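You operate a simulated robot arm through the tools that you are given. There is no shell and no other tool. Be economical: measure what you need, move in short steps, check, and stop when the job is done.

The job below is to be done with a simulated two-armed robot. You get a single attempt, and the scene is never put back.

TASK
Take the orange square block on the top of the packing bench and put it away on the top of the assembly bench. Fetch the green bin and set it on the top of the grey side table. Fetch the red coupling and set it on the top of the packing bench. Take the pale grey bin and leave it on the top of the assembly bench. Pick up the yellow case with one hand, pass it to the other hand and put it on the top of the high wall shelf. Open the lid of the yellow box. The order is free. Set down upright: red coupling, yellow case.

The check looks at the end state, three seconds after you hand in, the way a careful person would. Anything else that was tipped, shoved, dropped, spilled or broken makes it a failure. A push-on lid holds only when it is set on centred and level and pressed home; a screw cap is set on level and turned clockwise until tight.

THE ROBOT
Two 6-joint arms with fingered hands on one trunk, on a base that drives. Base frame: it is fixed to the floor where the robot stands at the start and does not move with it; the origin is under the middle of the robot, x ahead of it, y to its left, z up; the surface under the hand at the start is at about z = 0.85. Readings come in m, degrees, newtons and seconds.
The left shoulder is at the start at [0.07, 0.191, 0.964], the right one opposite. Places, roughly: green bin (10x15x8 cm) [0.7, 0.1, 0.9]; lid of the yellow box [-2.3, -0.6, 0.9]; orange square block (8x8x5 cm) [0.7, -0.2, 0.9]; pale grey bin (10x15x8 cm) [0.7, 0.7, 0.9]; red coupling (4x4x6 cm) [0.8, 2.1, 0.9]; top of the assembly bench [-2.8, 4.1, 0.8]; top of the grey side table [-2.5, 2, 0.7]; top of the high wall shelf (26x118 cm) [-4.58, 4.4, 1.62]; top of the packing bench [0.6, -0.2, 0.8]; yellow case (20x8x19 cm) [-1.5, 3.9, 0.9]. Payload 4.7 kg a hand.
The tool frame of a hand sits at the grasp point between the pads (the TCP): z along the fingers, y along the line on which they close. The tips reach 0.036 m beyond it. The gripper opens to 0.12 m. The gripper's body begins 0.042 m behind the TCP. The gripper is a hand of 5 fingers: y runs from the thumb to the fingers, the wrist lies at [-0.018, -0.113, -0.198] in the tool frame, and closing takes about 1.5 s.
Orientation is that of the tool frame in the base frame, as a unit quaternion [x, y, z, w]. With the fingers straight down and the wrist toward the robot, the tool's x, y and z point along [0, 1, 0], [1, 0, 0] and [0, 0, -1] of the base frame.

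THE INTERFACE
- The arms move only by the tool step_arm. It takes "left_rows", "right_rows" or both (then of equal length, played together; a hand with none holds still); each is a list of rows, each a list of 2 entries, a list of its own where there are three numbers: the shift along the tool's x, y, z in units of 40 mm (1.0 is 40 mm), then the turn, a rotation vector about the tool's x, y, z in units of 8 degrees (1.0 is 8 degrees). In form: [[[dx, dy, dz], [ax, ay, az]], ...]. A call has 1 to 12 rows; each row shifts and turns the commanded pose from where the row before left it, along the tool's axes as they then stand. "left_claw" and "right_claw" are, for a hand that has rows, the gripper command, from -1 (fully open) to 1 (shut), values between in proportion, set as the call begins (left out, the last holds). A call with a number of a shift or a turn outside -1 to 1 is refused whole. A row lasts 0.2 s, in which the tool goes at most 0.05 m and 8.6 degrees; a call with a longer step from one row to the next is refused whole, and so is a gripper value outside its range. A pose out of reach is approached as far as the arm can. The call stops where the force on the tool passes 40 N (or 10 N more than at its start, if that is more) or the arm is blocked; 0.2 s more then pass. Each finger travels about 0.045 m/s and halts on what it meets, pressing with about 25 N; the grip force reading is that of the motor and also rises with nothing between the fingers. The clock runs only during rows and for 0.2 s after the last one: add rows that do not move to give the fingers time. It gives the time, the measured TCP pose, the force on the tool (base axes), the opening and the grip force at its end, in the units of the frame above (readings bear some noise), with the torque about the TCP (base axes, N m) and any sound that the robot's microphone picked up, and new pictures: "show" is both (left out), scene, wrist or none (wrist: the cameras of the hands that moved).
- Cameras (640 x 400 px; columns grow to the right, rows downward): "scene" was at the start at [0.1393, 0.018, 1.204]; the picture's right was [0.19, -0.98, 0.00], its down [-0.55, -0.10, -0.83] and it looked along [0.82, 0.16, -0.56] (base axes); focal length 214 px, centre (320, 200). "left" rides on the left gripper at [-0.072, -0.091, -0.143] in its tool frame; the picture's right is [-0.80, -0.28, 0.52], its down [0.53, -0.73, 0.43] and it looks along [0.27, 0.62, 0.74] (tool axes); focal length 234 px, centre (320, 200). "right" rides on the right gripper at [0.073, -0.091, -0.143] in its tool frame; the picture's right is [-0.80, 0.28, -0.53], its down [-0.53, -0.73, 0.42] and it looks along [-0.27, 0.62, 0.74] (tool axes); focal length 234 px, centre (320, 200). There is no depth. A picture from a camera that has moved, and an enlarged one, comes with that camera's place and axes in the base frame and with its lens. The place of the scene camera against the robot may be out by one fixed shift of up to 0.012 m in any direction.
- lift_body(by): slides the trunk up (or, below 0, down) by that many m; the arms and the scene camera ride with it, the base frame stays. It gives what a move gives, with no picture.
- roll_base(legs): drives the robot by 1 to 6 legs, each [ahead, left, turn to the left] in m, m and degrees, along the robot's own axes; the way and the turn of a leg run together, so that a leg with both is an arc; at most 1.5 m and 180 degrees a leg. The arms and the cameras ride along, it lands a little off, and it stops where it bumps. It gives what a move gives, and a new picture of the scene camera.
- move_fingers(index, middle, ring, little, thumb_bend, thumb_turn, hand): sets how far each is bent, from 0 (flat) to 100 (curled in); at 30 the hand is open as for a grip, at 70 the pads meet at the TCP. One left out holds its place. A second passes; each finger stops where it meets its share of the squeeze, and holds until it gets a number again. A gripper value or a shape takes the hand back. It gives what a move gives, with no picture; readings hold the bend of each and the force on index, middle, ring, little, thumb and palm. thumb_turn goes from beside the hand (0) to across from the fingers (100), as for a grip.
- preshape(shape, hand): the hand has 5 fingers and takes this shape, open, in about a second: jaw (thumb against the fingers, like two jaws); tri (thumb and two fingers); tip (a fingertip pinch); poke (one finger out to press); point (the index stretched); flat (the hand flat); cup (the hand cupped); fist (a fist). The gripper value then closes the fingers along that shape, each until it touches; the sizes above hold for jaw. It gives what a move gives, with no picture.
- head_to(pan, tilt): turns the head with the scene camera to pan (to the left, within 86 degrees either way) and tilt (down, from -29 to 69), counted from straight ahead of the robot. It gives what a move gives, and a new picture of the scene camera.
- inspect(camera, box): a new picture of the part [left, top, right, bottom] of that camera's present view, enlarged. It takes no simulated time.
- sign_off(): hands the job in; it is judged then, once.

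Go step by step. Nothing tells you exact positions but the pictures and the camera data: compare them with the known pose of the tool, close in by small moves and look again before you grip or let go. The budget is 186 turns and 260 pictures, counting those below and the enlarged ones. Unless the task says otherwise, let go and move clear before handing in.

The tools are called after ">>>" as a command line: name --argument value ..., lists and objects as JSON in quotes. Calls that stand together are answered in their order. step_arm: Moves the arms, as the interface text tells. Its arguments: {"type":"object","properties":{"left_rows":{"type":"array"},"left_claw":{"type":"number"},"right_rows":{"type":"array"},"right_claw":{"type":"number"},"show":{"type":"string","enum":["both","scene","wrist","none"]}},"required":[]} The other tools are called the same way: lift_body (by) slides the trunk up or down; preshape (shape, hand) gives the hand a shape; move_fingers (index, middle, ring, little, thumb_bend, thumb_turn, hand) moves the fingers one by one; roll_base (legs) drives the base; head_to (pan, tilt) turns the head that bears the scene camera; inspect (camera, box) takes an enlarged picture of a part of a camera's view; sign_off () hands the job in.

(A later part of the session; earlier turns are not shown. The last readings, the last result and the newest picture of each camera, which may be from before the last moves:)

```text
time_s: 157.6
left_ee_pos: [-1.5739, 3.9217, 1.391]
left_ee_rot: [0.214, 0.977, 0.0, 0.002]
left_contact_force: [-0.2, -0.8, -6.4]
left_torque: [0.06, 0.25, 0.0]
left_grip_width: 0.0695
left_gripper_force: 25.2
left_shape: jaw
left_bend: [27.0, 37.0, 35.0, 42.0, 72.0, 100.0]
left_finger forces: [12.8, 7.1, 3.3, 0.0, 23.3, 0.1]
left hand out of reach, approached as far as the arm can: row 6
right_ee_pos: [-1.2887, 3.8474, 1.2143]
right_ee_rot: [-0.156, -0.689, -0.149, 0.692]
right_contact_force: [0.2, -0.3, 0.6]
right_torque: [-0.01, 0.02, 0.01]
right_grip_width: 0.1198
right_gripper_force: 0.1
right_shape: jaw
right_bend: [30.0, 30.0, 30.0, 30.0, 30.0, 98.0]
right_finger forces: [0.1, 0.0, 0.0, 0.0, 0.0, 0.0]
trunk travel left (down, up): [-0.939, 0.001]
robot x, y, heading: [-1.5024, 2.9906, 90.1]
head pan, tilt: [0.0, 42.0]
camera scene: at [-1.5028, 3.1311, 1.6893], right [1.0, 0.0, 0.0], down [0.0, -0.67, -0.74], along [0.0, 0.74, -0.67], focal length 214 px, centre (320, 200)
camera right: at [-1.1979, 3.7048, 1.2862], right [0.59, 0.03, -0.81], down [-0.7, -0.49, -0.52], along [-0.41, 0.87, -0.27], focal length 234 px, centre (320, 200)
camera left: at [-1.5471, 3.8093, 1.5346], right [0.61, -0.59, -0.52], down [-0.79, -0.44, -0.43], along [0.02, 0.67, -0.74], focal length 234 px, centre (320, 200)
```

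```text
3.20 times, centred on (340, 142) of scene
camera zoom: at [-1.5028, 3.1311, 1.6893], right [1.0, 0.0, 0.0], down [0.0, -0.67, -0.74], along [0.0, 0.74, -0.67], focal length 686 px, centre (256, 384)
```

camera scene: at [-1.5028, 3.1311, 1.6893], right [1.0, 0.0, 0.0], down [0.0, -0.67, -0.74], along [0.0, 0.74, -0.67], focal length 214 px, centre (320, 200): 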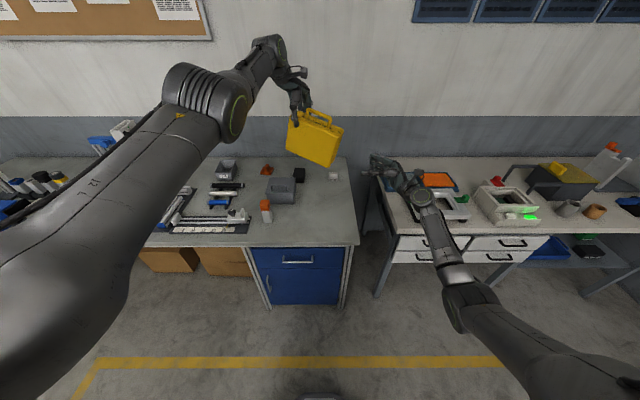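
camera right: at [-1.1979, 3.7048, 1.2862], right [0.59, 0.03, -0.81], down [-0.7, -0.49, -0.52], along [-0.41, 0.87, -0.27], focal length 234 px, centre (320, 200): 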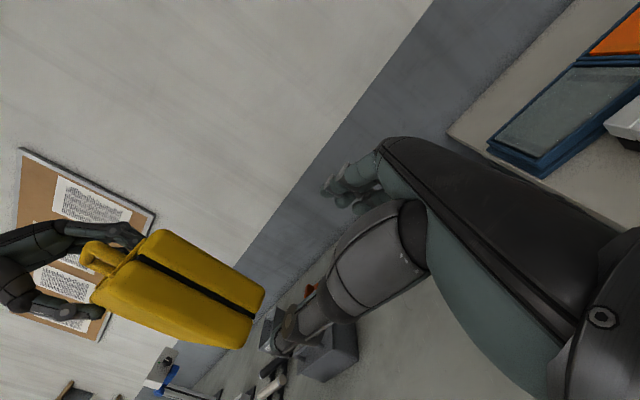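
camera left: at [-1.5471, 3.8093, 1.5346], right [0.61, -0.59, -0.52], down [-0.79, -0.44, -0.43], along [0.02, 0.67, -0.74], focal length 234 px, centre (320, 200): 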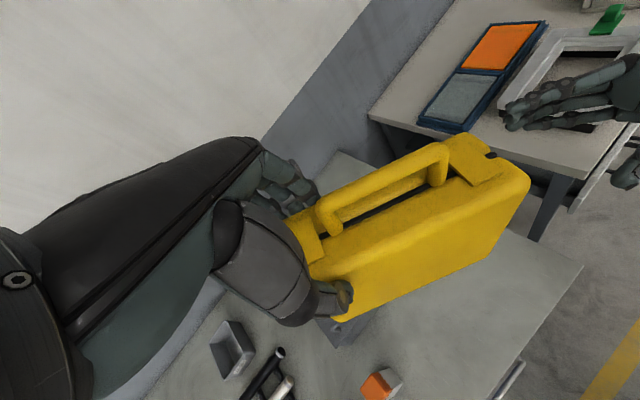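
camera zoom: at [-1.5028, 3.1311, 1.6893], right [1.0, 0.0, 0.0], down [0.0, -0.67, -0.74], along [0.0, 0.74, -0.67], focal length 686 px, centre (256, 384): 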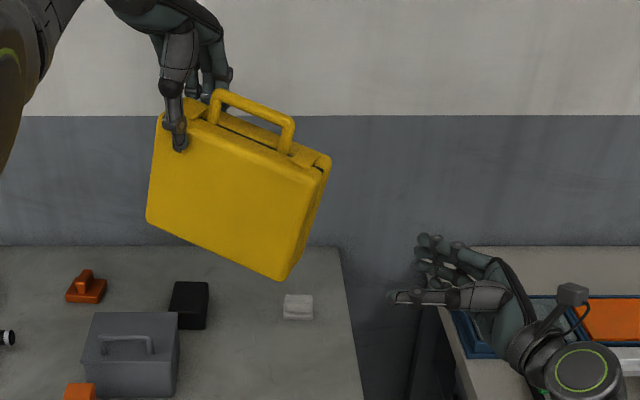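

Case right face now at about (-1.433, 3.863, 1.29). I align the open right hand 12 cm in front of it.

>>> step_arm --right_rows '[[[0.68, -0.58, 0.1], [0, 0, 0]], [[0.68, -0.58, 0.6], [0, 0, 0]], [[0, 0, 0.6], [0, 0, 0]], [[0, 0, 0], [0, 0, 0]]]' --show "wrist"

>>> inspect --camera "scene" --box '[240, 80, 440, 205]'

>>> inspect --camera "left" --box '[240, 100, 640, 350]'

```text
time_s: 158.6
left_ee_pos: [-1.5734, 3.9224, 1.3889]
left_ee_rot: [0.214, 0.977, -0.001, 0.002]
left_contact_force: [1.0, 1.0, -5.6]
left_torque: [0.04, 0.25, -0.01]
left_grip_width: 0.0694
left_gripper_force: 24.9
left_shape: jaw
left_bend: [27.0, 37.0, 35.0, 42.0, 72.0, 100.0]
left_finger forces: [12.8, 7.2, 3.3, 0.0, 23.3, 0.0]
right_ee_pos: [-1.3545, 3.8283, 1.2666]
right_ee_rot: [-0.156, -0.687, -0.15, 0.693]
right_contact_force: [0.3, -0.2, -0.4]
right_torque: [0.01, 0.01, -0.02]
right_grip_width: 0.1201
right_gripper_force: 0.0
right_shape: jaw
right_bend: [30.0, 30.0, 30.0, 30.0, 30.0, 98.0]
right_finger forces: [0.1, 0.0, 0.0, 0.0, 0.1, 0.0]
trunk travel left (down, up): [-0.939, 0.001]
robot x, y, heading: [-1.5074, 2.9939, 90.0]
head pan, tilt: [0.0, 42.0]
camera right: at [-1.2632, 3.6861, 1.3395], right [0.59, 0.03, -0.81], down [-0.7, -0.49, -0.52], along [-0.41, 0.87, -0.27], focal length 234 px, centre (320, 200)
```

right: 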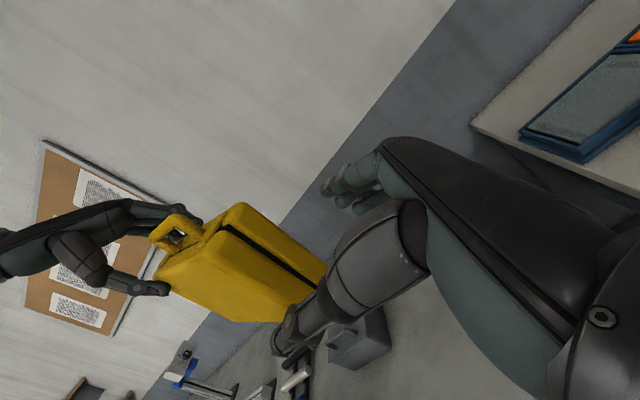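

```text
3.20 times, centred on (340, 142) of scene
camera zoom: at [-1.5018, 3.1316, 1.6893], right [1.0, 0.0, 0.0], down [0.0, -0.67, -0.74], along [0.0, 0.74, -0.67], focal length 686 px, centre (256, 384)
```

zoom: 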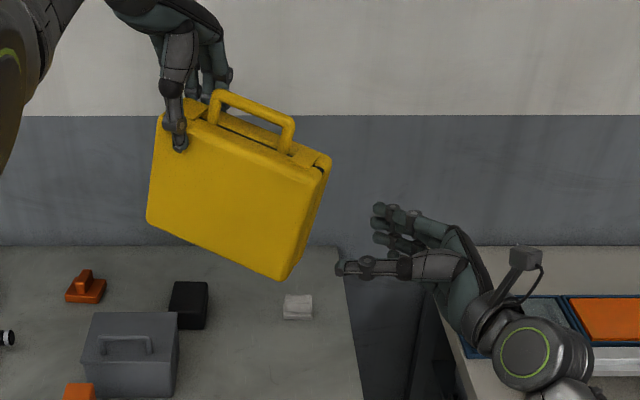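

```text
1.60 times, centred on (440, 225) of left
camera zoom: at [-1.5458, 3.8098, 1.5342], right [0.61, -0.59, -0.52], down [-0.79, -0.44, -0.43], along [0.02, 0.67, -0.74], focal length 375 px, centre (128, 160)
```

zoom: 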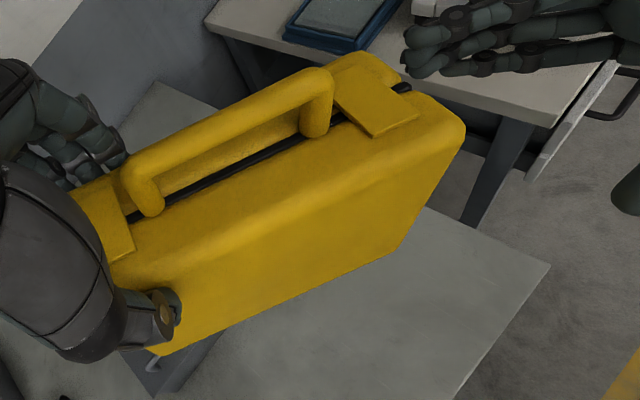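

The right wrist view confirms the face centre lies on the hand's axis. I advance 11 cm along the fingers.

>>> step_arm --right_rows '[[[0, 0, 0.5], [0, 0, 0]], [[0, 0, 0.5], [0, 0, 0]], [[0, 0, 0.5], [0, 0, 0]], [[0, 0, 0.5], [0, 0, 0]], [[0, 0, 0.4], [0, 0, 0]], [[0, 0, 0.35], [0, 0, 0]], [[0, 0, 0], [0, 0, 0]]]' --show "wrist"

>>> inspect --camera "scene" --box '[240, 80, 440, 205]'

```text
time_s: 160.2
left_ee_pos: [-1.5735, 3.9219, 1.3894]
left_ee_rot: [0.215, 0.977, -0.001, 0.002]
left_contact_force: [0.5, 0.4, -4.9]
left_torque: [0.07, 0.23, 0.01]
left_grip_width: 0.0694
left_gripper_force: 25.0
left_shape: jaw
left_bend: [27.0, 37.0, 35.0, 42.0, 72.0, 100.0]
left_finger forces: [12.8, 7.2, 3.3, 0.0, 23.3, 0.0]
right_ee_pos: [-1.4543, 3.876, 1.2688]
right_ee_rot: [-0.155, -0.689, -0.148, 0.693]
right_contact_force: [0.1, 0.0, -0.7]
right_torque: [-0.01, 0.02, -0.01]
right_grip_width: 0.1197
right_gripper_force: 0.0
right_shape: jaw
right_bend: [30.0, 30.0, 30.0, 30.0, 30.0, 98.0]
right_finger forces: [0.1, 0.0, 0.0, 0.0, 0.0, 0.0]
trunk travel left (down, up): [-0.939, 0.001]
robot x, y, heading: [-1.5089, 2.9947, 90.0]
head pan, tilt: [0.0, 42.0]
camera right: at [-1.363, 3.7327, 1.3413], right [0.59, 0.03, -0.81], down [-0.7, -0.49, -0.52], along [-0.41, 0.87, -0.27], focal length 234 px, centre (320, 200)
```

right: 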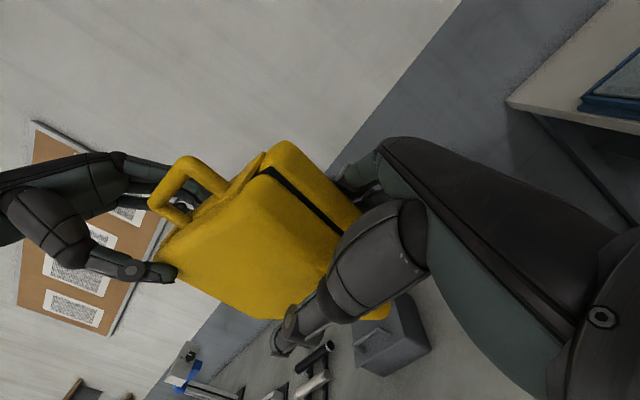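

```text
3.20 times, centred on (340, 142) of scene
camera zoom: at [-1.5027, 3.1313, 1.6893], right [1.0, 0.0, 0.0], down [0.0, -0.67, -0.74], along [0.0, 0.74, -0.67], focal length 686 px, centre (256, 384)
```

zoom: 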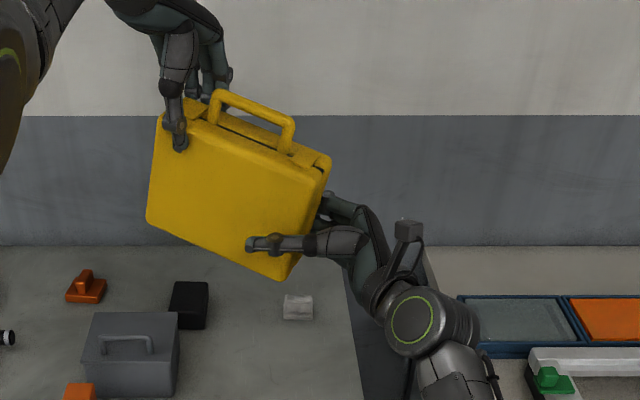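

Well straddled. I raise the hand 2 cm, push in 8 mm more, and close the right hand.

>>> step_arm --right_rows '[[[0.5, 0, 0.1], [0, 0, 0]], [[0, 0, 0.1], [0, 0, 0]], [[0, 0, 0], [0, 0, 0]]]' --show "none"

>>> step_arm --right_rows '[[[0, 0, 0], [0, 0, 0]], [[0, 0, 0], [0, 0, 0]], [[0, 0, 0], [0, 0, 0]], [[0, 0, 0], [0, 0, 0]], [[0, 0, 0], [0, 0, 0]], [[0, 0, 0], [0, 0, 0]], [[0, 0, 0], [0, 0, 0]], [[0, 0, 0], [0, 0, 0]]]' --right_claw 1 --show "wrist"

>>> inspect --camera "scene" --box '[240, 80, 440, 205]'

```text
time_s: 161.0
left_ee_pos: [-1.5737, 3.9213, 1.3898]
left_ee_rot: [0.214, 0.977, -0.001, 0.002]
left_contact_force: [-1.5, -0.4, -5.5]
left_torque: [-0.02, 0.3, -0.07]
left_grip_width: 0.0693
left_gripper_force: 25.1
left_shape: jaw
left_bend: [27.0, 37.0, 35.0, 42.0, 72.0, 100.0]
left_finger forces: [12.6, 7.1, 3.5, 0.0, 23.4, 0.1]
right_ee_pos: [-1.4621, 3.8783, 1.288]
right_ee_rot: [-0.156, -0.689, -0.148, 0.692]
right_contact_force: [0.9, -0.2, -0.4]
right_torque: [0.03, 0.03, 0.0]
right_grip_width: 0.1199
right_gripper_force: 0.0
right_shape: jaw
right_bend: [30.0, 30.0, 30.0, 30.0, 30.0, 98.0]
right_finger forces: [0.7, 0.1, 0.0, 0.0, 0.0, 0.1]
trunk travel left (down, up): [-0.939, 0.001]
robot x, y, heading: [-1.5075, 2.9945, 90.1]
head pan, tilt: [0.0, 42.0]
```

```text
time_s: 162.8
left_ee_pos: [-1.5736, 3.9216, 1.3898]
left_ee_rot: [0.215, 0.977, 0.001, 0.002]
left_contact_force: [1.2, 1.7, -6.0]
left_torque: [0.27, 0.19, -0.13]
left_grip_width: 0.0697
left_gripper_force: 25.7
left_shape: jaw
left_bend: [27.0, 37.0, 35.0, 42.0, 72.0, 100.0]
left_finger forces: [13.4, 8.1, 4.1, 0.0, 22.8, 0.1]
right_ee_pos: [-1.4616, 3.8775, 1.289]
right_ee_rot: [-0.156, -0.689, -0.148, 0.692]
right_contact_force: [-0.7, -3.2, -0.8]
right_torque: [0.11, -0.04, 0.51]
right_grip_width: 0.0785
right_gripper_force: 24.9
right_shape: jaw
right_bend: [36.0, 41.0, 36.0, 34.0, 68.0, 100.0]
right_finger forces: [11.5, 7.2, 0.1, 1.8, 22.8, 0.0]
trunk travel left (down, up): [-0.939, 0.001]
robot x, y, heading: [-1.5037, 2.9931, 89.9]
head pan, tilt: [0.0, 42.0]
camera right: at [-1.3699, 3.7353, 1.3607], right [0.59, 0.03, -0.81], down [-0.7, -0.49, -0.52], along [-0.41, 0.87, -0.27], focal length 234 px, centre (320, 200)
```

right: 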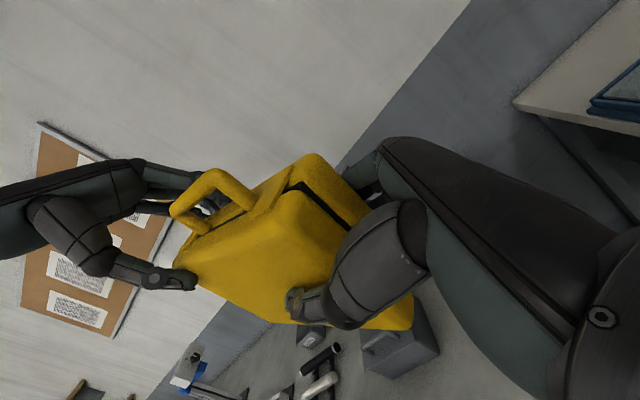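

```text
3.20 times, centred on (340, 142) of scene
camera zoom: at [-1.5029, 3.1314, 1.6893], right [1.0, 0.0, 0.0], down [0.0, -0.67, -0.74], along [0.0, 0.74, -0.67], focal length 686 px, centre (256, 384)
```

zoom: 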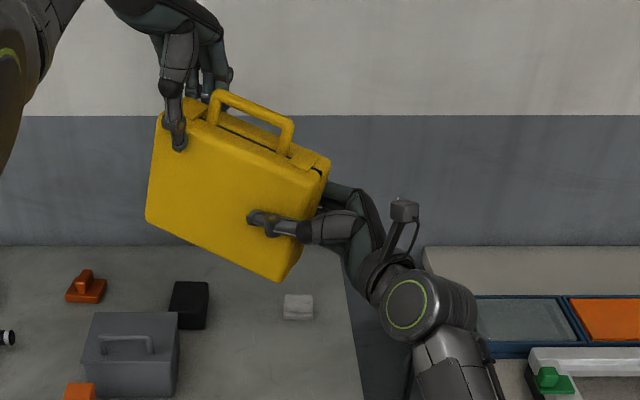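

Both hands hold the case now. I open the left hand and watch whether the right keeps it.

>>> step_arm --left_rows '[[[0, 0, 0], [0, 0, 0]], [[0, 0, 0], [0, 0, 0]], [[0, 0, 0], [0, 0, 0]], [[0, 0, 0], [0, 0, 0]], [[0, 0, 0], [0, 0, 0]], [[0, 0, 0], [0, 0, 0]]]' --left_claw -1 --show "scene"

>>> inspect --camera "scene" --box '[240, 80, 440, 205]'

```text
time_s: 164.2
left_ee_pos: [-1.5744, 3.9218, 1.3902]
left_ee_rot: [0.214, 0.977, 0.0, 0.001]
left_contact_force: [0.0, 0.8, -0.1]
left_torque: [0.01, -0.03, 0.0]
left_grip_width: 0.1198
left_gripper_force: 0.2
left_shape: jaw
left_bend: [30.0, 30.0, 30.0, 30.0, 30.0, 98.0]
left_finger forces: [0.0, 0.1, 0.1, 0.1, 0.0, 0.1]
right_ee_pos: [-1.463, 3.8777, 1.2896]
right_ee_rot: [-0.155, -0.689, -0.149, 0.692]
right_contact_force: [-0.7, 0.1, -0.1]
right_torque: [-0.16, -0.36, -0.01]
right_grip_width: 0.0778
right_gripper_force: 24.8
right_shape: jaw
right_bend: [36.0, 40.0, 36.0, 34.0, 68.0, 100.0]
right_finger forces: [11.8, 9.0, 0.0, 2.3, 21.5, 0.1]
trunk travel left (down, up): [-0.939, 0.001]
robot x, y, heading: [-1.5037, 2.9971, 89.8]
head pan, tilt: [0.0, 42.0]
camera scene: at [-1.503, 3.1314, 1.6893], right [1.0, 0.0, 0.0], down [0.0, -0.67, -0.74], along [0.0, 0.74, -0.67], focal length 214 px, centre (320, 200)
```

scene: 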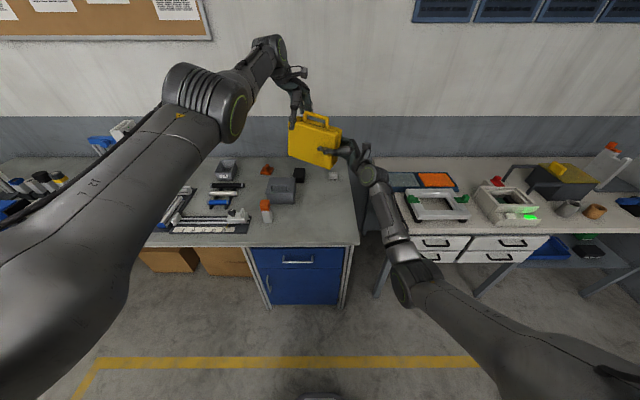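

```text
3.20 times, centred on (340, 142) of scene
camera zoom: at [-1.503, 3.1314, 1.6893], right [1.0, 0.0, 0.0], down [0.0, -0.67, -0.74], along [0.0, 0.74, -0.67], focal length 686 px, centre (256, 384)
```

zoom: 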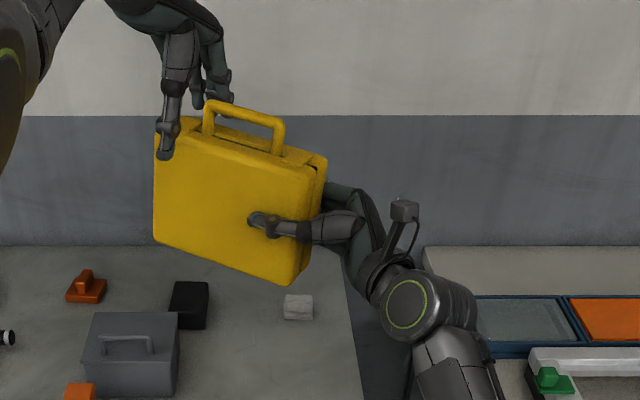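

The right hand holds the case, nearly level now. I lift the left hand straight off.

>>> step_arm --left_rows '[[[0, 0, -0.5], [0, 0, 0]], [[0, 0, -0.7], [0, 0, 0]], [[0.3, 0, -0.7], [0, 0, 0]], [[0.6, 0, -0.6], [0, 0, 0]], [[0.8, 0, -0.5], [0, 0, 0]], [[0.8, -0.2, -0.5], [0, 0, 0]], [[0.8, -0.2, 0], [0, 0, 0]]]' --show "scene"

>>> inspect --camera "scene" --box '[240, 80, 440, 205]'

```text
time_s: 165.8
left_ee_pos: [-1.7173, 3.9047, 1.5108]
left_ee_rot: [0.215, 0.977, 0.001, 0.002]
left_contact_force: [-0.8, 0.0, 0.2]
left_torque: [0.03, 0.01, 0.0]
left_grip_width: 0.1199
left_gripper_force: 0.0
left_shape: jaw
left_bend: [30.0, 30.0, 30.0, 30.0, 30.0, 98.0]
left_finger forces: [0.0, 0.0, 0.0, 0.0, 0.0, 0.0]
left hand out of reach, approached as far as the arm can: row 2, 3, 4, 5, 6, 7
right_ee_pos: [-1.4618, 3.8785, 1.2901]
right_ee_rot: [-0.155, -0.689, -0.148, 0.693]
right_contact_force: [-0.1, 0.6, 0.2]
right_torque: [-0.19, -0.34, -0.03]
right_grip_width: 0.0781
right_gripper_force: 25.3
right_shape: jaw
right_bend: [36.0, 40.0, 36.0, 34.0, 68.0, 100.0]
right_finger forces: [11.8, 8.9, 0.0, 2.2, 21.6, 0.0]
trunk travel left (down, up): [-0.939, 0.001]
robot x, y, heading: [-1.5068, 2.9963, 90.0]
head pan, tilt: [0.0, 42.0]
camera scene: at [-1.5044, 3.1308, 1.6894], right [1.0, 0.0, 0.0], down [0.0, -0.67, -0.74], along [0.0, 0.74, -0.67], focal length 214 px, centre (320, 200)
```

scene: 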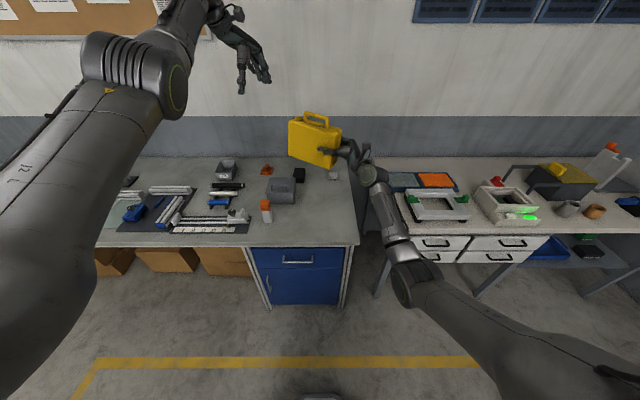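

```text
3.20 times, centred on (340, 142) of scene
camera zoom: at [-1.5044, 3.1308, 1.6894], right [1.0, 0.0, 0.0], down [0.0, -0.67, -0.74], along [0.0, 0.74, -0.67], focal length 686 px, centre (256, 384)
```

zoom: 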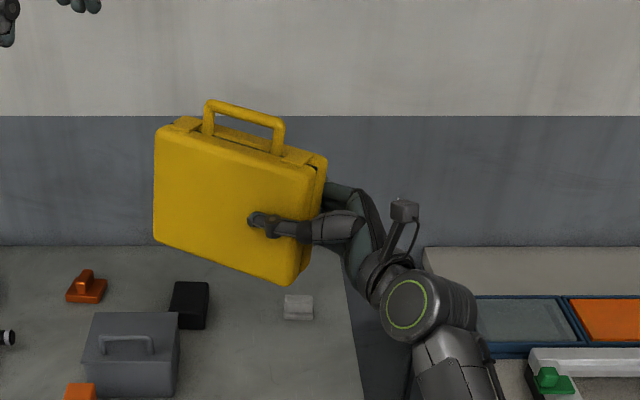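

Handover done; the case hangs about level in the right hand. I raise it for the shelf and swing the left hand out to the side.

>>> step_arm --left_rows '[[[0.47, -0.93, 0], [0, 0, 0]], [[0.47, -0.93, 0], [0, 0, 0]], [[0.47, -0.93, 0], [0, 0, 0]], [[0.47, -0.93, 0], [0, 0, 0]], [[0.47, -0.93, 0], [0, 0, 0]], [[0.47, -0.93, 0], [0, 0, 0]], [[0.47, -0.93, 0], [0, 0, 0]], [[0.47, -0.93, 0], [0, 0, 0]], [[0.47, -0.93, 0], [0, 0, 0]], [[0.47, -0.93, 0], [0, 0, 0]], [[0.47, -0.93, 0], [0, 0, 0]], [[0.47, -0.93, 0], [0, 0, 0]]]' --right_rows '[[[0.6, 0, 0], [0, 0, 0]], [[0.9, 0, 0], [0, 0, 0]], [[0.95, 0, 0], [0, 0, 0]], [[0.95, 0, 0], [0, 0, 0]], [[0.95, 0, 0], [0, 0, 0]], [[0.95, 0, 0], [0, 0, 0]], [[0.95, 0, 0], [0, 0, 0]], [[0.95, 0, 0], [0, 0, 0]], [[0.95, 0, 0], [0, 0, 0]], [[0.95, 0, 0], [0, 0, 0]], [[0.95, 0, 0], [0, 0, 0]], [[0.95, 0, 0], [0, 0, 0]]]' --show "scene"

```text
time_s: 168.4
left_ee_pos: [-2.1102, 3.5896, 1.5088]
left_ee_rot: [0.214, 0.977, 0.001, 0.002]
left_contact_force: [0.0, -0.9, -0.3]
left_torque: [0.03, 0.0, 0.04]
left_grip_width: 0.12
left_gripper_force: 0.0
left_shape: jaw
left_bend: [30.0, 30.0, 30.0, 30.0, 30.0, 98.0]
left_finger forces: [0.0, 0.0, 0.1, 0.1, 0.0, 0.0]
right_ee_pos: [-1.4587, 3.8757, 1.7326]
right_ee_rot: [-0.153, -0.689, -0.15, 0.692]
right_contact_force: [-0.7, -0.5, -6.0]
right_torque: [-0.18, -0.38, -0.02]
right_grip_width: 0.078
right_gripper_force: 25.1
right_shape: jaw
right_bend: [36.0, 40.0, 36.0, 34.0, 68.0, 100.0]
right_finger forces: [11.9, 8.8, 0.0, 2.5, 21.8, 0.0]
trunk travel left (down, up): [-0.939, 0.001]
robot x, y, heading: [-1.506, 3.0005, 90.0]
head pan, tilt: [0.0, 42.0]
camera scene: at [-1.5058, 3.1266, 1.6897], right [1.0, 0.0, 0.0], down [0.0, -0.67, -0.74], along [0.0, 0.74, -0.67], focal length 214 px, centre (320, 200)
```

scene: 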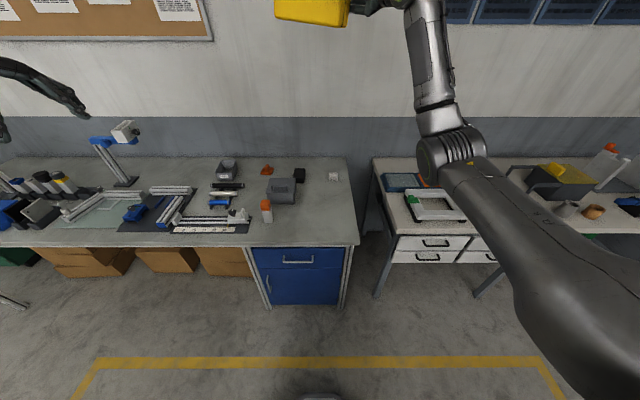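

Case at shelf height. I strafe left along the bench, then look at the shelf corner.

>>> roll_base --legs '[[0, 1.2, 0]]'

>>> head_to --pan 50 --tilt 15

```text
time_s: 174.4
left_ee_pos: [-3.2715, 3.6252, 1.5087]
left_ee_rot: [0.226, 0.974, 0.0, 0.001]
left_contact_force: [0.4, 0.3, 0.7]
left_torque: [0.0, 0.01, 0.02]
left_grip_width: 0.1198
left_gripper_force: 0.0
left_shape: jaw
left_bend: [30.0, 30.0, 30.0, 30.0, 30.0, 98.0]
left_finger forces: [0.0, 0.0, 0.0, 0.0, 0.0, 0.1]
right_ee_pos: [-2.6131, 3.8955, 1.7283]
right_ee_rot: [-0.163, -0.686, -0.156, 0.691]
right_contact_force: [-0.2, 0.2, -5.9]
right_torque: [-0.2, -0.32, -0.02]
right_grip_width: 0.0779
right_gripper_force: 24.9
right_shape: jaw
right_bend: [36.0, 40.0, 36.0, 34.0, 68.0, 100.0]
right_finger forces: [11.8, 8.9, 0.1, 2.4, 21.6, 0.1]
trunk travel left (down, up): [-0.939, 0.001]
robot x, y, heading: [-2.6831, 3.0083, 88.8]
head pan, tilt: [0.0, 42.0]
camera scene: at [-2.678, 3.1479, 1.6893], right [1.0, -0.03, 0.0], down [-0.02, -0.67, -0.74], along [0.02, 0.74, -0.67], focal length 214 px, centre (320, 200)
```

scene: 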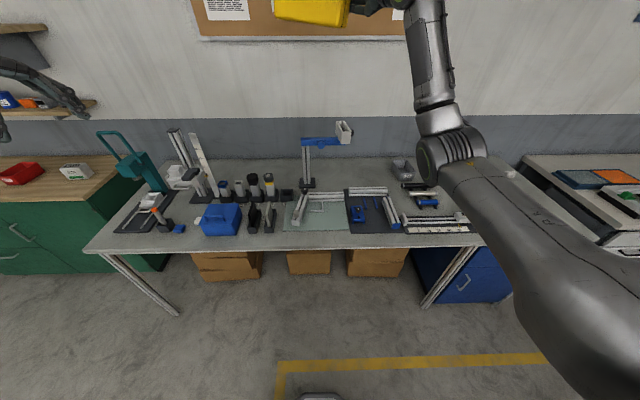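

```text
time_s: 175.6
left_ee_pos: [-3.2727, 3.626, 1.5088]
left_ee_rot: [0.226, 0.974, -0.001, 0.002]
left_contact_force: [-0.2, -0.5, -0.5]
left_torque: [-0.01, 0.01, 0.02]
left_grip_width: 0.1198
left_gripper_force: 0.1
left_shape: jaw
left_bend: [30.0, 30.0, 30.0, 30.0, 30.0, 98.0]
left_finger forces: [0.0, 0.0, 0.0, 0.1, 0.1, 0.1]
right_ee_pos: [-2.6142, 3.896, 1.728]
right_ee_rot: [-0.164, -0.686, -0.157, 0.691]
right_contact_force: [-0.3, -0.7, -4.6]
right_torque: [-0.19, -0.35, -0.01]
right_grip_width: 0.0776
right_gripper_force: 24.9
right_shape: jaw
right_bend: [36.0, 40.0, 36.0, 34.0, 68.0, 100.0]
right_finger forces: [11.8, 9.0, 0.1, 2.6, 21.7, 0.0]
trunk travel left (down, up): [-0.939, 0.001]
robot x, y, heading: [-2.6833, 3.0108, 88.7]
head pan, tilt: [50.0, 15.0]
camera scene: at [-2.751, 3.1263, 1.7318], right [0.66, 0.75, 0.0], down [0.19, -0.17, -0.97], along [-0.72, 0.64, -0.26], focal length 214 px, centre (320, 200)
```

scene: 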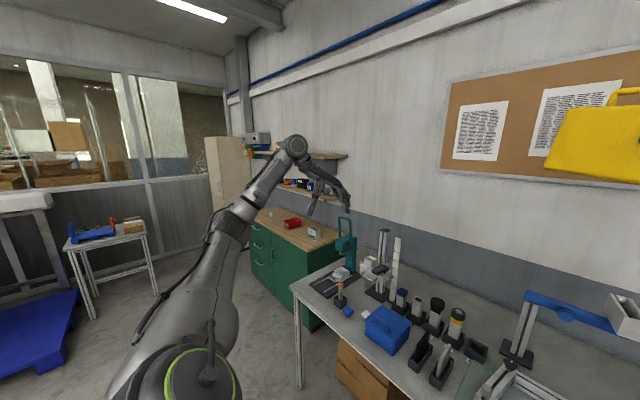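

The bench ends at x ≈ -3.7; the green cabinet's front is at y ≈ 4.1, so I can stand at about x -4.2. I drive there and look at the shelf.

>>> roll_base --legs '[[0, 1.5, 1.3], [0.15, 0, 0]]'

>>> head_to --pan 0 --tilt 5

```text
time_s: 184.0
left_ee_pos: [-4.7696, 3.803, 1.5093]
left_ee_rot: [0.223, 0.975, 0.001, 0.001]
left_contact_force: [0.1, -0.3, 0.5]
left_torque: [0.02, 0.0, 0.01]
left_grip_width: 0.1199
left_gripper_force: 0.0
left_shape: jaw
left_bend: [30.0, 30.0, 30.0, 30.0, 30.0, 98.0]
left_finger forces: [0.0, 0.0, 0.0, 0.0, 0.1, 0.1]
right_ee_pos: [-4.1129, 4.075, 1.7316]
right_ee_rot: [-0.159, -0.687, -0.157, 0.691]
right_contact_force: [-0.9, -0.2, -4.9]
right_torque: [-0.24, -0.34, -0.03]
right_grip_width: 0.0781
right_gripper_force: 25.5
right_shape: jaw
right_bend: [36.0, 40.0, 36.0, 34.0, 68.0, 100.0]
right_finger forces: [11.7, 9.0, 0.0, 2.5, 21.7, 0.0]
trunk travel left (down, up): [-0.939, 0.001]
robot x, y, heading: [-4.1771, 3.197, 89.1]
head pan, tilt: [50.0, 15.0]
camera scene: at [-4.2444, 3.3055, 1.7322], right [0.66, 0.75, 0.0], down [0.2, -0.17, -0.97], along [-0.73, 0.64, -0.26], focal length 214 px, centre (320, 200)
```

scene: 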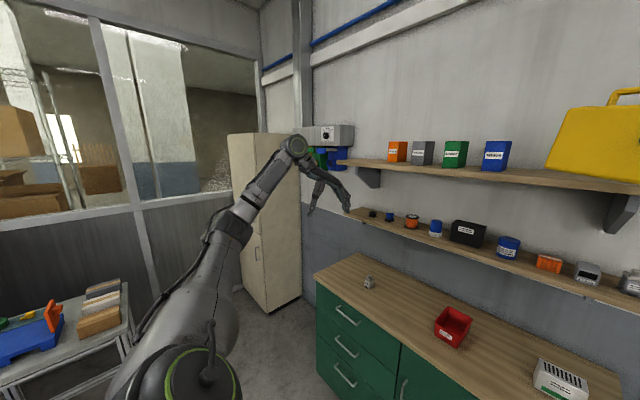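

```text
time_s: 185.2
left_ee_pos: [-4.7693, 3.8049, 1.5085]
left_ee_rot: [0.222, 0.975, -0.001, 0.002]
left_contact_force: [0.2, -0.1, -0.7]
left_torque: [0.01, -0.03, 0.02]
left_grip_width: 0.1198
left_gripper_force: 0.1
left_shape: jaw
left_bend: [30.0, 30.0, 30.0, 30.0, 30.0, 98.0]
left_finger forces: [0.0, 0.0, 0.1, 0.1, 0.1, 0.0]
right_ee_pos: [-4.1125, 4.0771, 1.7297]
right_ee_rot: [-0.161, -0.687, -0.156, 0.691]
right_contact_force: [-0.6, 0.5, -4.7]
right_torque: [-0.21, -0.37, 0.01]
right_grip_width: 0.0782
right_gripper_force: 25.0
right_shape: jaw
right_bend: [36.0, 40.0, 36.0, 34.0, 68.0, 100.0]
right_finger forces: [11.8, 9.0, 0.0, 2.4, 21.6, 0.0]
trunk travel left (down, up): [-0.939, 0.001]
robot x, y, heading: [-4.1772, 3.1969, 88.9]
head pan, tilt: [0.0, 5.0]
camera scene: at [-4.1719, 3.3393, 1.7481], right [1.0, -0.02, 0.0], down [0.0, -0.09, -1.0], along [0.02, 1.0, -0.09], focal length 214 px, centre (320, 200)
```

scene: 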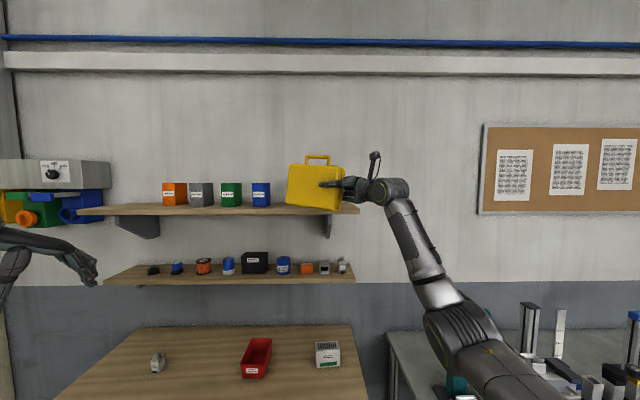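

The case hangs level with its bottom ~4 cm above the shelf; the free stretch is x -4.40…-4.0. I move in so the case is centred over the shelf at about (-4.205, 4.40).

>>> roll_base --legs '[[0.2, 0.035, 0]]'

>>> roll_base --legs '[[0.1, 0, 0]]'

>>> inspect --camera "right" --box '[0, 0, 640, 400]'

```text
time_s: 186.8
left_ee_pos: [-4.7997, 4.0021, 1.5118]
left_ee_rot: [0.223, 0.975, 0.002, 0.001]
left_contact_force: [0.5, -1.6, 0.5]
left_torque: [0.06, 0.04, 0.05]
left_grip_width: 0.12
left_gripper_force: 0.0
left_shape: jaw
left_bend: [30.0, 30.0, 30.0, 30.0, 30.0, 98.0]
left_finger forces: [0.0, 0.0, 0.0, 0.1, 0.1, 0.0]
right_ee_pos: [-4.1436, 4.2731, 1.733]
right_ee_rot: [-0.159, -0.686, -0.156, 0.692]
right_contact_force: [0.2, -0.8, -4.9]
right_torque: [-0.21, -0.34, -0.02]
right_grip_width: 0.078
right_gripper_force: 25.3
right_shape: jaw
right_bend: [36.0, 40.0, 36.0, 34.0, 68.0, 100.0]
right_finger forces: [11.6, 8.9, 0.0, 2.4, 21.7, 0.0]
trunk travel left (down, up): [-0.939, 0.001]
robot x, y, heading: [-4.2098, 3.399, 88.7]
head pan, tilt: [0.0, 5.0]
camera scene: at [-4.2023, 3.5348, 1.7487], right [1.0, -0.02, 0.0], down [0.0, -0.08, -1.0], along [0.02, 1.0, -0.08], focal length 214 px, centre (320, 200)
```

scene: 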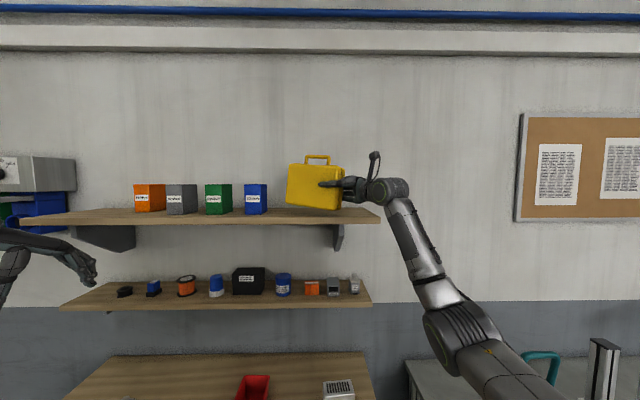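

```text
time_s: 187.9
left_ee_pos: [-4.7976, 4.0968, 1.5134]
left_ee_rot: [0.223, 0.975, 0.003, 0.001]
left_contact_force: [0.0, -1.6, 0.5]
left_torque: [0.12, 0.0, 0.02]
left_grip_width: 0.1198
left_gripper_force: 0.0
left_shape: jaw
left_bend: [30.0, 30.0, 30.0, 30.0, 30.0, 98.0]
left_finger forces: [0.0, 0.1, 0.1, 0.1, 0.1, 0.0]
right_ee_pos: [-4.1413, 4.3669, 1.7368]
right_ee_rot: [-0.158, -0.686, -0.159, 0.692]
right_contact_force: [-0.2, -2.3, -3.4]
right_torque: [-0.24, -0.37, -0.04]
right_grip_width: 0.0779
right_gripper_force: 25.0
right_shape: jaw
right_bend: [36.0, 40.0, 36.0, 34.0, 68.0, 100.0]
right_finger forces: [11.7, 8.6, 0.0, 2.5, 22.0, 0.0]
trunk travel left (down, up): [-0.939, 0.001]
robot x, y, heading: [-4.2086, 3.4948, 88.6]
head pan, tilt: [0.0, 5.0]
camera scene: at [-4.2013, 3.6297, 1.7492], right [1.0, -0.02, 0.0], down [0.0, -0.08, -1.0], along [0.02, 1.0, -0.08], focal length 214 px, centre (320, 200)
```

scene: 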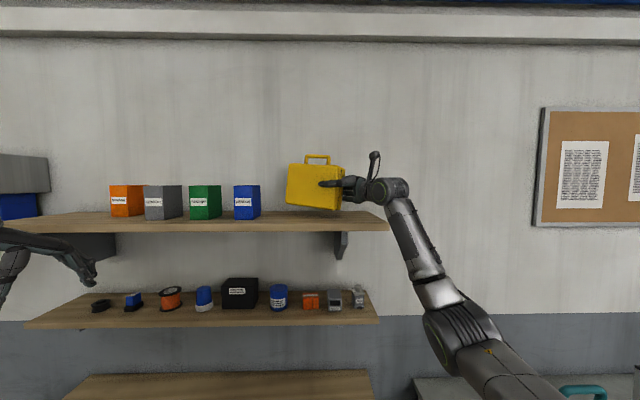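

```text
1.00 times, centred on (320, 200) of right (not enlarged: the box is as wide or as high as the picture)
camera zoom: at [-4.0513, 4.2227, 1.8073], right [0.59, 0.02, -0.81], down [-0.71, -0.47, -0.53], along [-0.4, 0.88, -0.26], focal length 234 px, centre (320, 200)
```

zoom: 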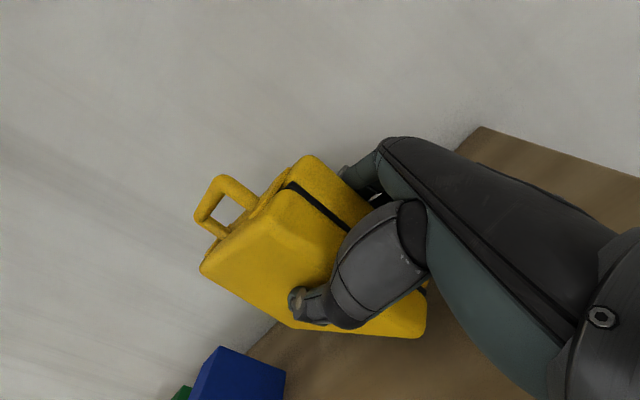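

The case is over the middle of the shelf depth (front edge y ≈ 4.27). I lower it gently.

>>> step_arm --right_rows '[[[-0.3, 0, 0], [0, 0, 0]], [[-0.2, 0, 0], [0, 0, 0]], [[-0.15, 0, 0], [0, 0, 0]], [[-0.1, 0, 0], [0, 0, 0]], [[-0.1, 0, 0], [0, 0, 0]], [[-0.1, 0, 0], [0, 0, 0]], [[0, 0, 0], [0, 0, 0]]]' --show "none"

>>> inspect --camera "scene" --box '[240, 140, 400, 240]'

```text
time_s: 189.5
left_ee_pos: [-4.8021, 4.1024, 1.5098]
left_ee_rot: [0.224, 0.975, 0.001, 0.002]
left_contact_force: [-0.4, -0.3, -0.6]
left_torque: [-0.03, 0.0, 0.0]
left_grip_width: 0.1197
left_gripper_force: 0.0
left_shape: jaw
left_bend: [30.0, 30.0, 30.0, 30.0, 30.0, 98.0]
left_finger forces: [0.0, 0.1, 0.0, 0.1, 0.0, 0.1]
right_ee_pos: [-4.1448, 4.373, 1.6976]
right_ee_rot: [-0.157, -0.687, -0.158, 0.692]
right_contact_force: [-7.4, 0.2, 22.1]
right_torque: [0.51, -0.22, 0.31]
right_grip_width: 0.0786
right_gripper_force: 25.2
right_shape: jaw
right_bend: [37.0, 40.0, 36.0, 31.0, 68.0, 97.0]
right_finger forces: [9.6, 7.6, 0.0, 2.3, 22.4, 0.1]
trunk travel left (down, up): [-0.939, 0.001]
robot x, y, heading: [-4.2056, 3.4923, 88.9]
head pan, tilt: [0.0, 5.0]
```

```text
4.00 times, centred on (320, 190) of scene
camera zoom: at [-4.2047, 3.6349, 1.7487], right [1.0, -0.02, 0.0], down [0.0, -0.08, -1.0], along [0.02, 1.0, -0.08], focal length 858 px, centre (320, 240)
```

zoom: 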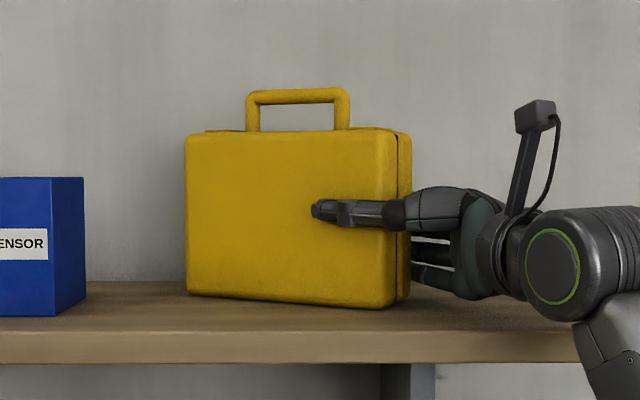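

The case stands on the shelf with some press. I relieve 3 mm and open the right hand.

>>> step_arm --right_rows '[[[0.08, 0, 0], [0, 0, 0]], [[0, 0, 0], [0, 0, 0]]]' --show "none"

>>> step_arm --right_rows '[[[0, 0, 0], [0, 0, 0]], [[0, 0, 0], [0, 0, 0]], [[0, 0, 0], [0, 0, 0]], [[0, 0, 0], [0, 0, 0]], [[0, 0, 0], [0, 0, 0]], [[0, 0, 0], [0, 0, 0]], [[0, 0, 0], [0, 0, 0]]]' --right_claw -1 --show "wrist"

>>> inspect --camera "scene" --box '[240, 140, 400, 240]'

```text
time_s: 190.1
left_ee_pos: [-4.8001, 4.1035, 1.5112]
left_ee_rot: [0.223, 0.975, 0.001, 0.001]
left_contact_force: [0.1, 0.4, -0.4]
left_torque: [0.0, 0.02, 0.01]
left_grip_width: 0.1199
left_gripper_force: 0.1
left_shape: jaw
left_bend: [30.0, 30.0, 30.0, 30.0, 30.0, 98.0]
left_finger forces: [0.0, 0.0, 0.1, 0.0, 0.1, 0.0]
right_ee_pos: [-4.1444, 4.3745, 1.6973]
right_ee_rot: [-0.159, -0.687, -0.157, 0.691]
right_contact_force: [-6.2, -2.7, 14.6]
right_torque: [0.31, -0.05, 0.24]
right_grip_width: 0.0786
right_gripper_force: 24.8
right_shape: jaw
right_bend: [37.0, 40.0, 36.0, 32.0, 68.0, 98.0]
right_finger forces: [8.9, 7.3, 0.1, 2.5, 23.5, 0.1]
trunk travel left (down, up): [-0.939, 0.001]
robot x, y, heading: [-4.2076, 3.4982, 89.0]
head pan, tilt: [0.0, 5.0]
```

```text
time_s: 191.7
left_ee_pos: [-4.7982, 4.105, 1.5097]
left_ee_rot: [0.224, 0.975, 0.0, 0.001]
left_contact_force: [-0.4, -0.3, 0.7]
left_torque: [-0.01, 0.0, 0.04]
left_grip_width: 0.12
left_gripper_force: 0.0
left_shape: jaw
left_bend: [30.0, 30.0, 30.0, 30.0, 30.0, 98.0]
left_finger forces: [0.0, 0.1, 0.0, 0.0, 0.0, 0.0]
right_ee_pos: [-4.1425, 4.3777, 1.6961]
right_ee_rot: [-0.159, -0.687, -0.157, 0.691]
right_contact_force: [0.4, 0.6, 0.4]
right_torque: [0.0, -0.01, 0.0]
right_grip_width: 0.1197
right_gripper_force: 0.1
right_shape: jaw
right_bend: [30.0, 30.0, 30.0, 30.0, 30.0, 98.0]
right_finger forces: [0.0, 0.0, 0.0, 0.1, 0.0, 0.0]
trunk travel left (down, up): [-0.939, 0.001]
robot x, y, heading: [-4.2042, 3.4953, 88.9]
head pan, tilt: [0.0, 5.0]
camera right: at [-4.0521, 4.2331, 1.7675], right [0.59, 0.02, -0.81], down [-0.71, -0.48, -0.53], along [-0.4, 0.88, -0.27], focal length 234 px, centre (320, 200)
```

right: 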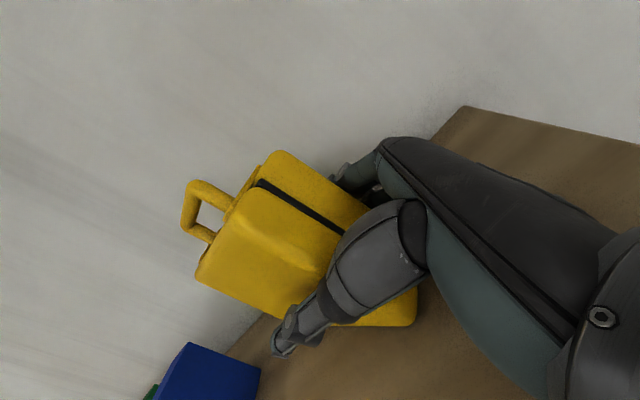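

```text
4.00 times, centred on (320, 190) of scene
camera zoom: at [-4.2015, 3.639, 1.7482], right [1.0, -0.02, 0.0], down [0.0, -0.09, -1.0], along [0.02, 1.0, -0.09], focal length 858 px, centre (320, 240)
```

zoom: 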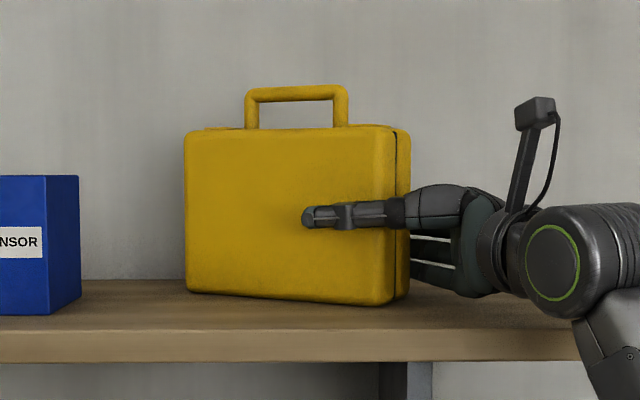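

Released and upright. I withdraw the hand straight back along its fingers, then back the base away.

>>> step_arm --right_rows '[[[0, 0, -0.5], [0, 0, 0]], [[0, 0, -0.8], [0, 0, 0]], [[0, 0, -0.9], [0, 0, 0]], [[0, 0, -0.9], [0, 0, 0]], [[0, 0, -0.9], [0, 0, 0]]]' --show "none"

>>> roll_base --legs '[[-0.6, 0, 0]]'

```text
time_s: 192.9
left_ee_pos: [-4.7963, 4.1055, 1.5117]
left_ee_rot: [0.224, 0.975, 0.0, 0.0]
left_contact_force: [-0.1, -0.5, 0.6]
left_torque: [0.02, 0.05, 0.02]
left_grip_width: 0.12
left_gripper_force: 0.1
left_shape: jaw
left_bend: [30.0, 30.0, 30.0, 30.0, 30.0, 98.0]
left_finger forces: [0.0, 0.0, 0.0, 0.0, 0.1, 0.0]
right_ee_pos: [-3.9942, 4.3058, 1.6947]
right_ee_rot: [-0.159, -0.686, -0.157, 0.693]
right_contact_force: [1.4, -1.2, 0.5]
right_torque: [0.01, -0.03, 0.03]
right_grip_width: 0.1198
right_gripper_force: 0.1
right_shape: jaw
right_bend: [30.0, 30.0, 30.0, 30.0, 30.0, 98.0]
right_finger forces: [0.0, 0.0, 0.0, 0.0, 0.0, 0.0]
trunk travel left (down, up): [-0.939, 0.001]
robot x, y, heading: [-4.207, 3.4957, 88.8]
head pan, tilt: [0.0, 5.0]
```

```text
time_s: 196.4
left_ee_pos: [-4.8109, 3.4947, 1.5089]
left_ee_rot: [0.223, 0.975, 0.0, 0.001]
left_contact_force: [-0.6, 0.1, -0.4]
left_torque: [-0.02, 0.0, 0.0]
left_grip_width: 0.1198
left_gripper_force: 0.1
left_shape: jaw
left_bend: [30.0, 30.0, 30.0, 30.0, 30.0, 98.0]
left_finger forces: [0.1, 0.1, 0.1, 0.0, 0.1, 0.0]
right_ee_pos: [-4.0115, 3.6956, 1.6926]
right_ee_rot: [-0.16, -0.687, -0.156, 0.692]
right_contact_force: [-0.2, 0.1, -0.3]
right_torque: [0.03, -0.02, 0.02]
right_grip_width: 0.1198
right_gripper_force: 0.0
right_shape: jaw
right_bend: [30.0, 30.0, 30.0, 30.0, 30.0, 98.0]
right_finger forces: [0.0, 0.1, 0.1, 0.1, 0.0, 0.0]
trunk travel left (down, up): [-0.939, 0.001]
robot x, y, heading: [-4.22, 2.8824, 88.7]
head pan, tilt: [0.0, 5.0]
camera scene: at [-4.2142, 3.0282, 1.7479], right [1.0, -0.02, 0.0], down [0.0, -0.09, -1.0], along [0.02, 1.0, -0.09], focal length 214 px, centre (320, 200)
```

scene: 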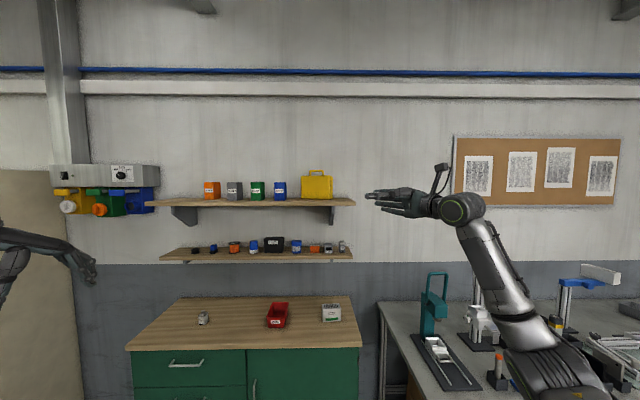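

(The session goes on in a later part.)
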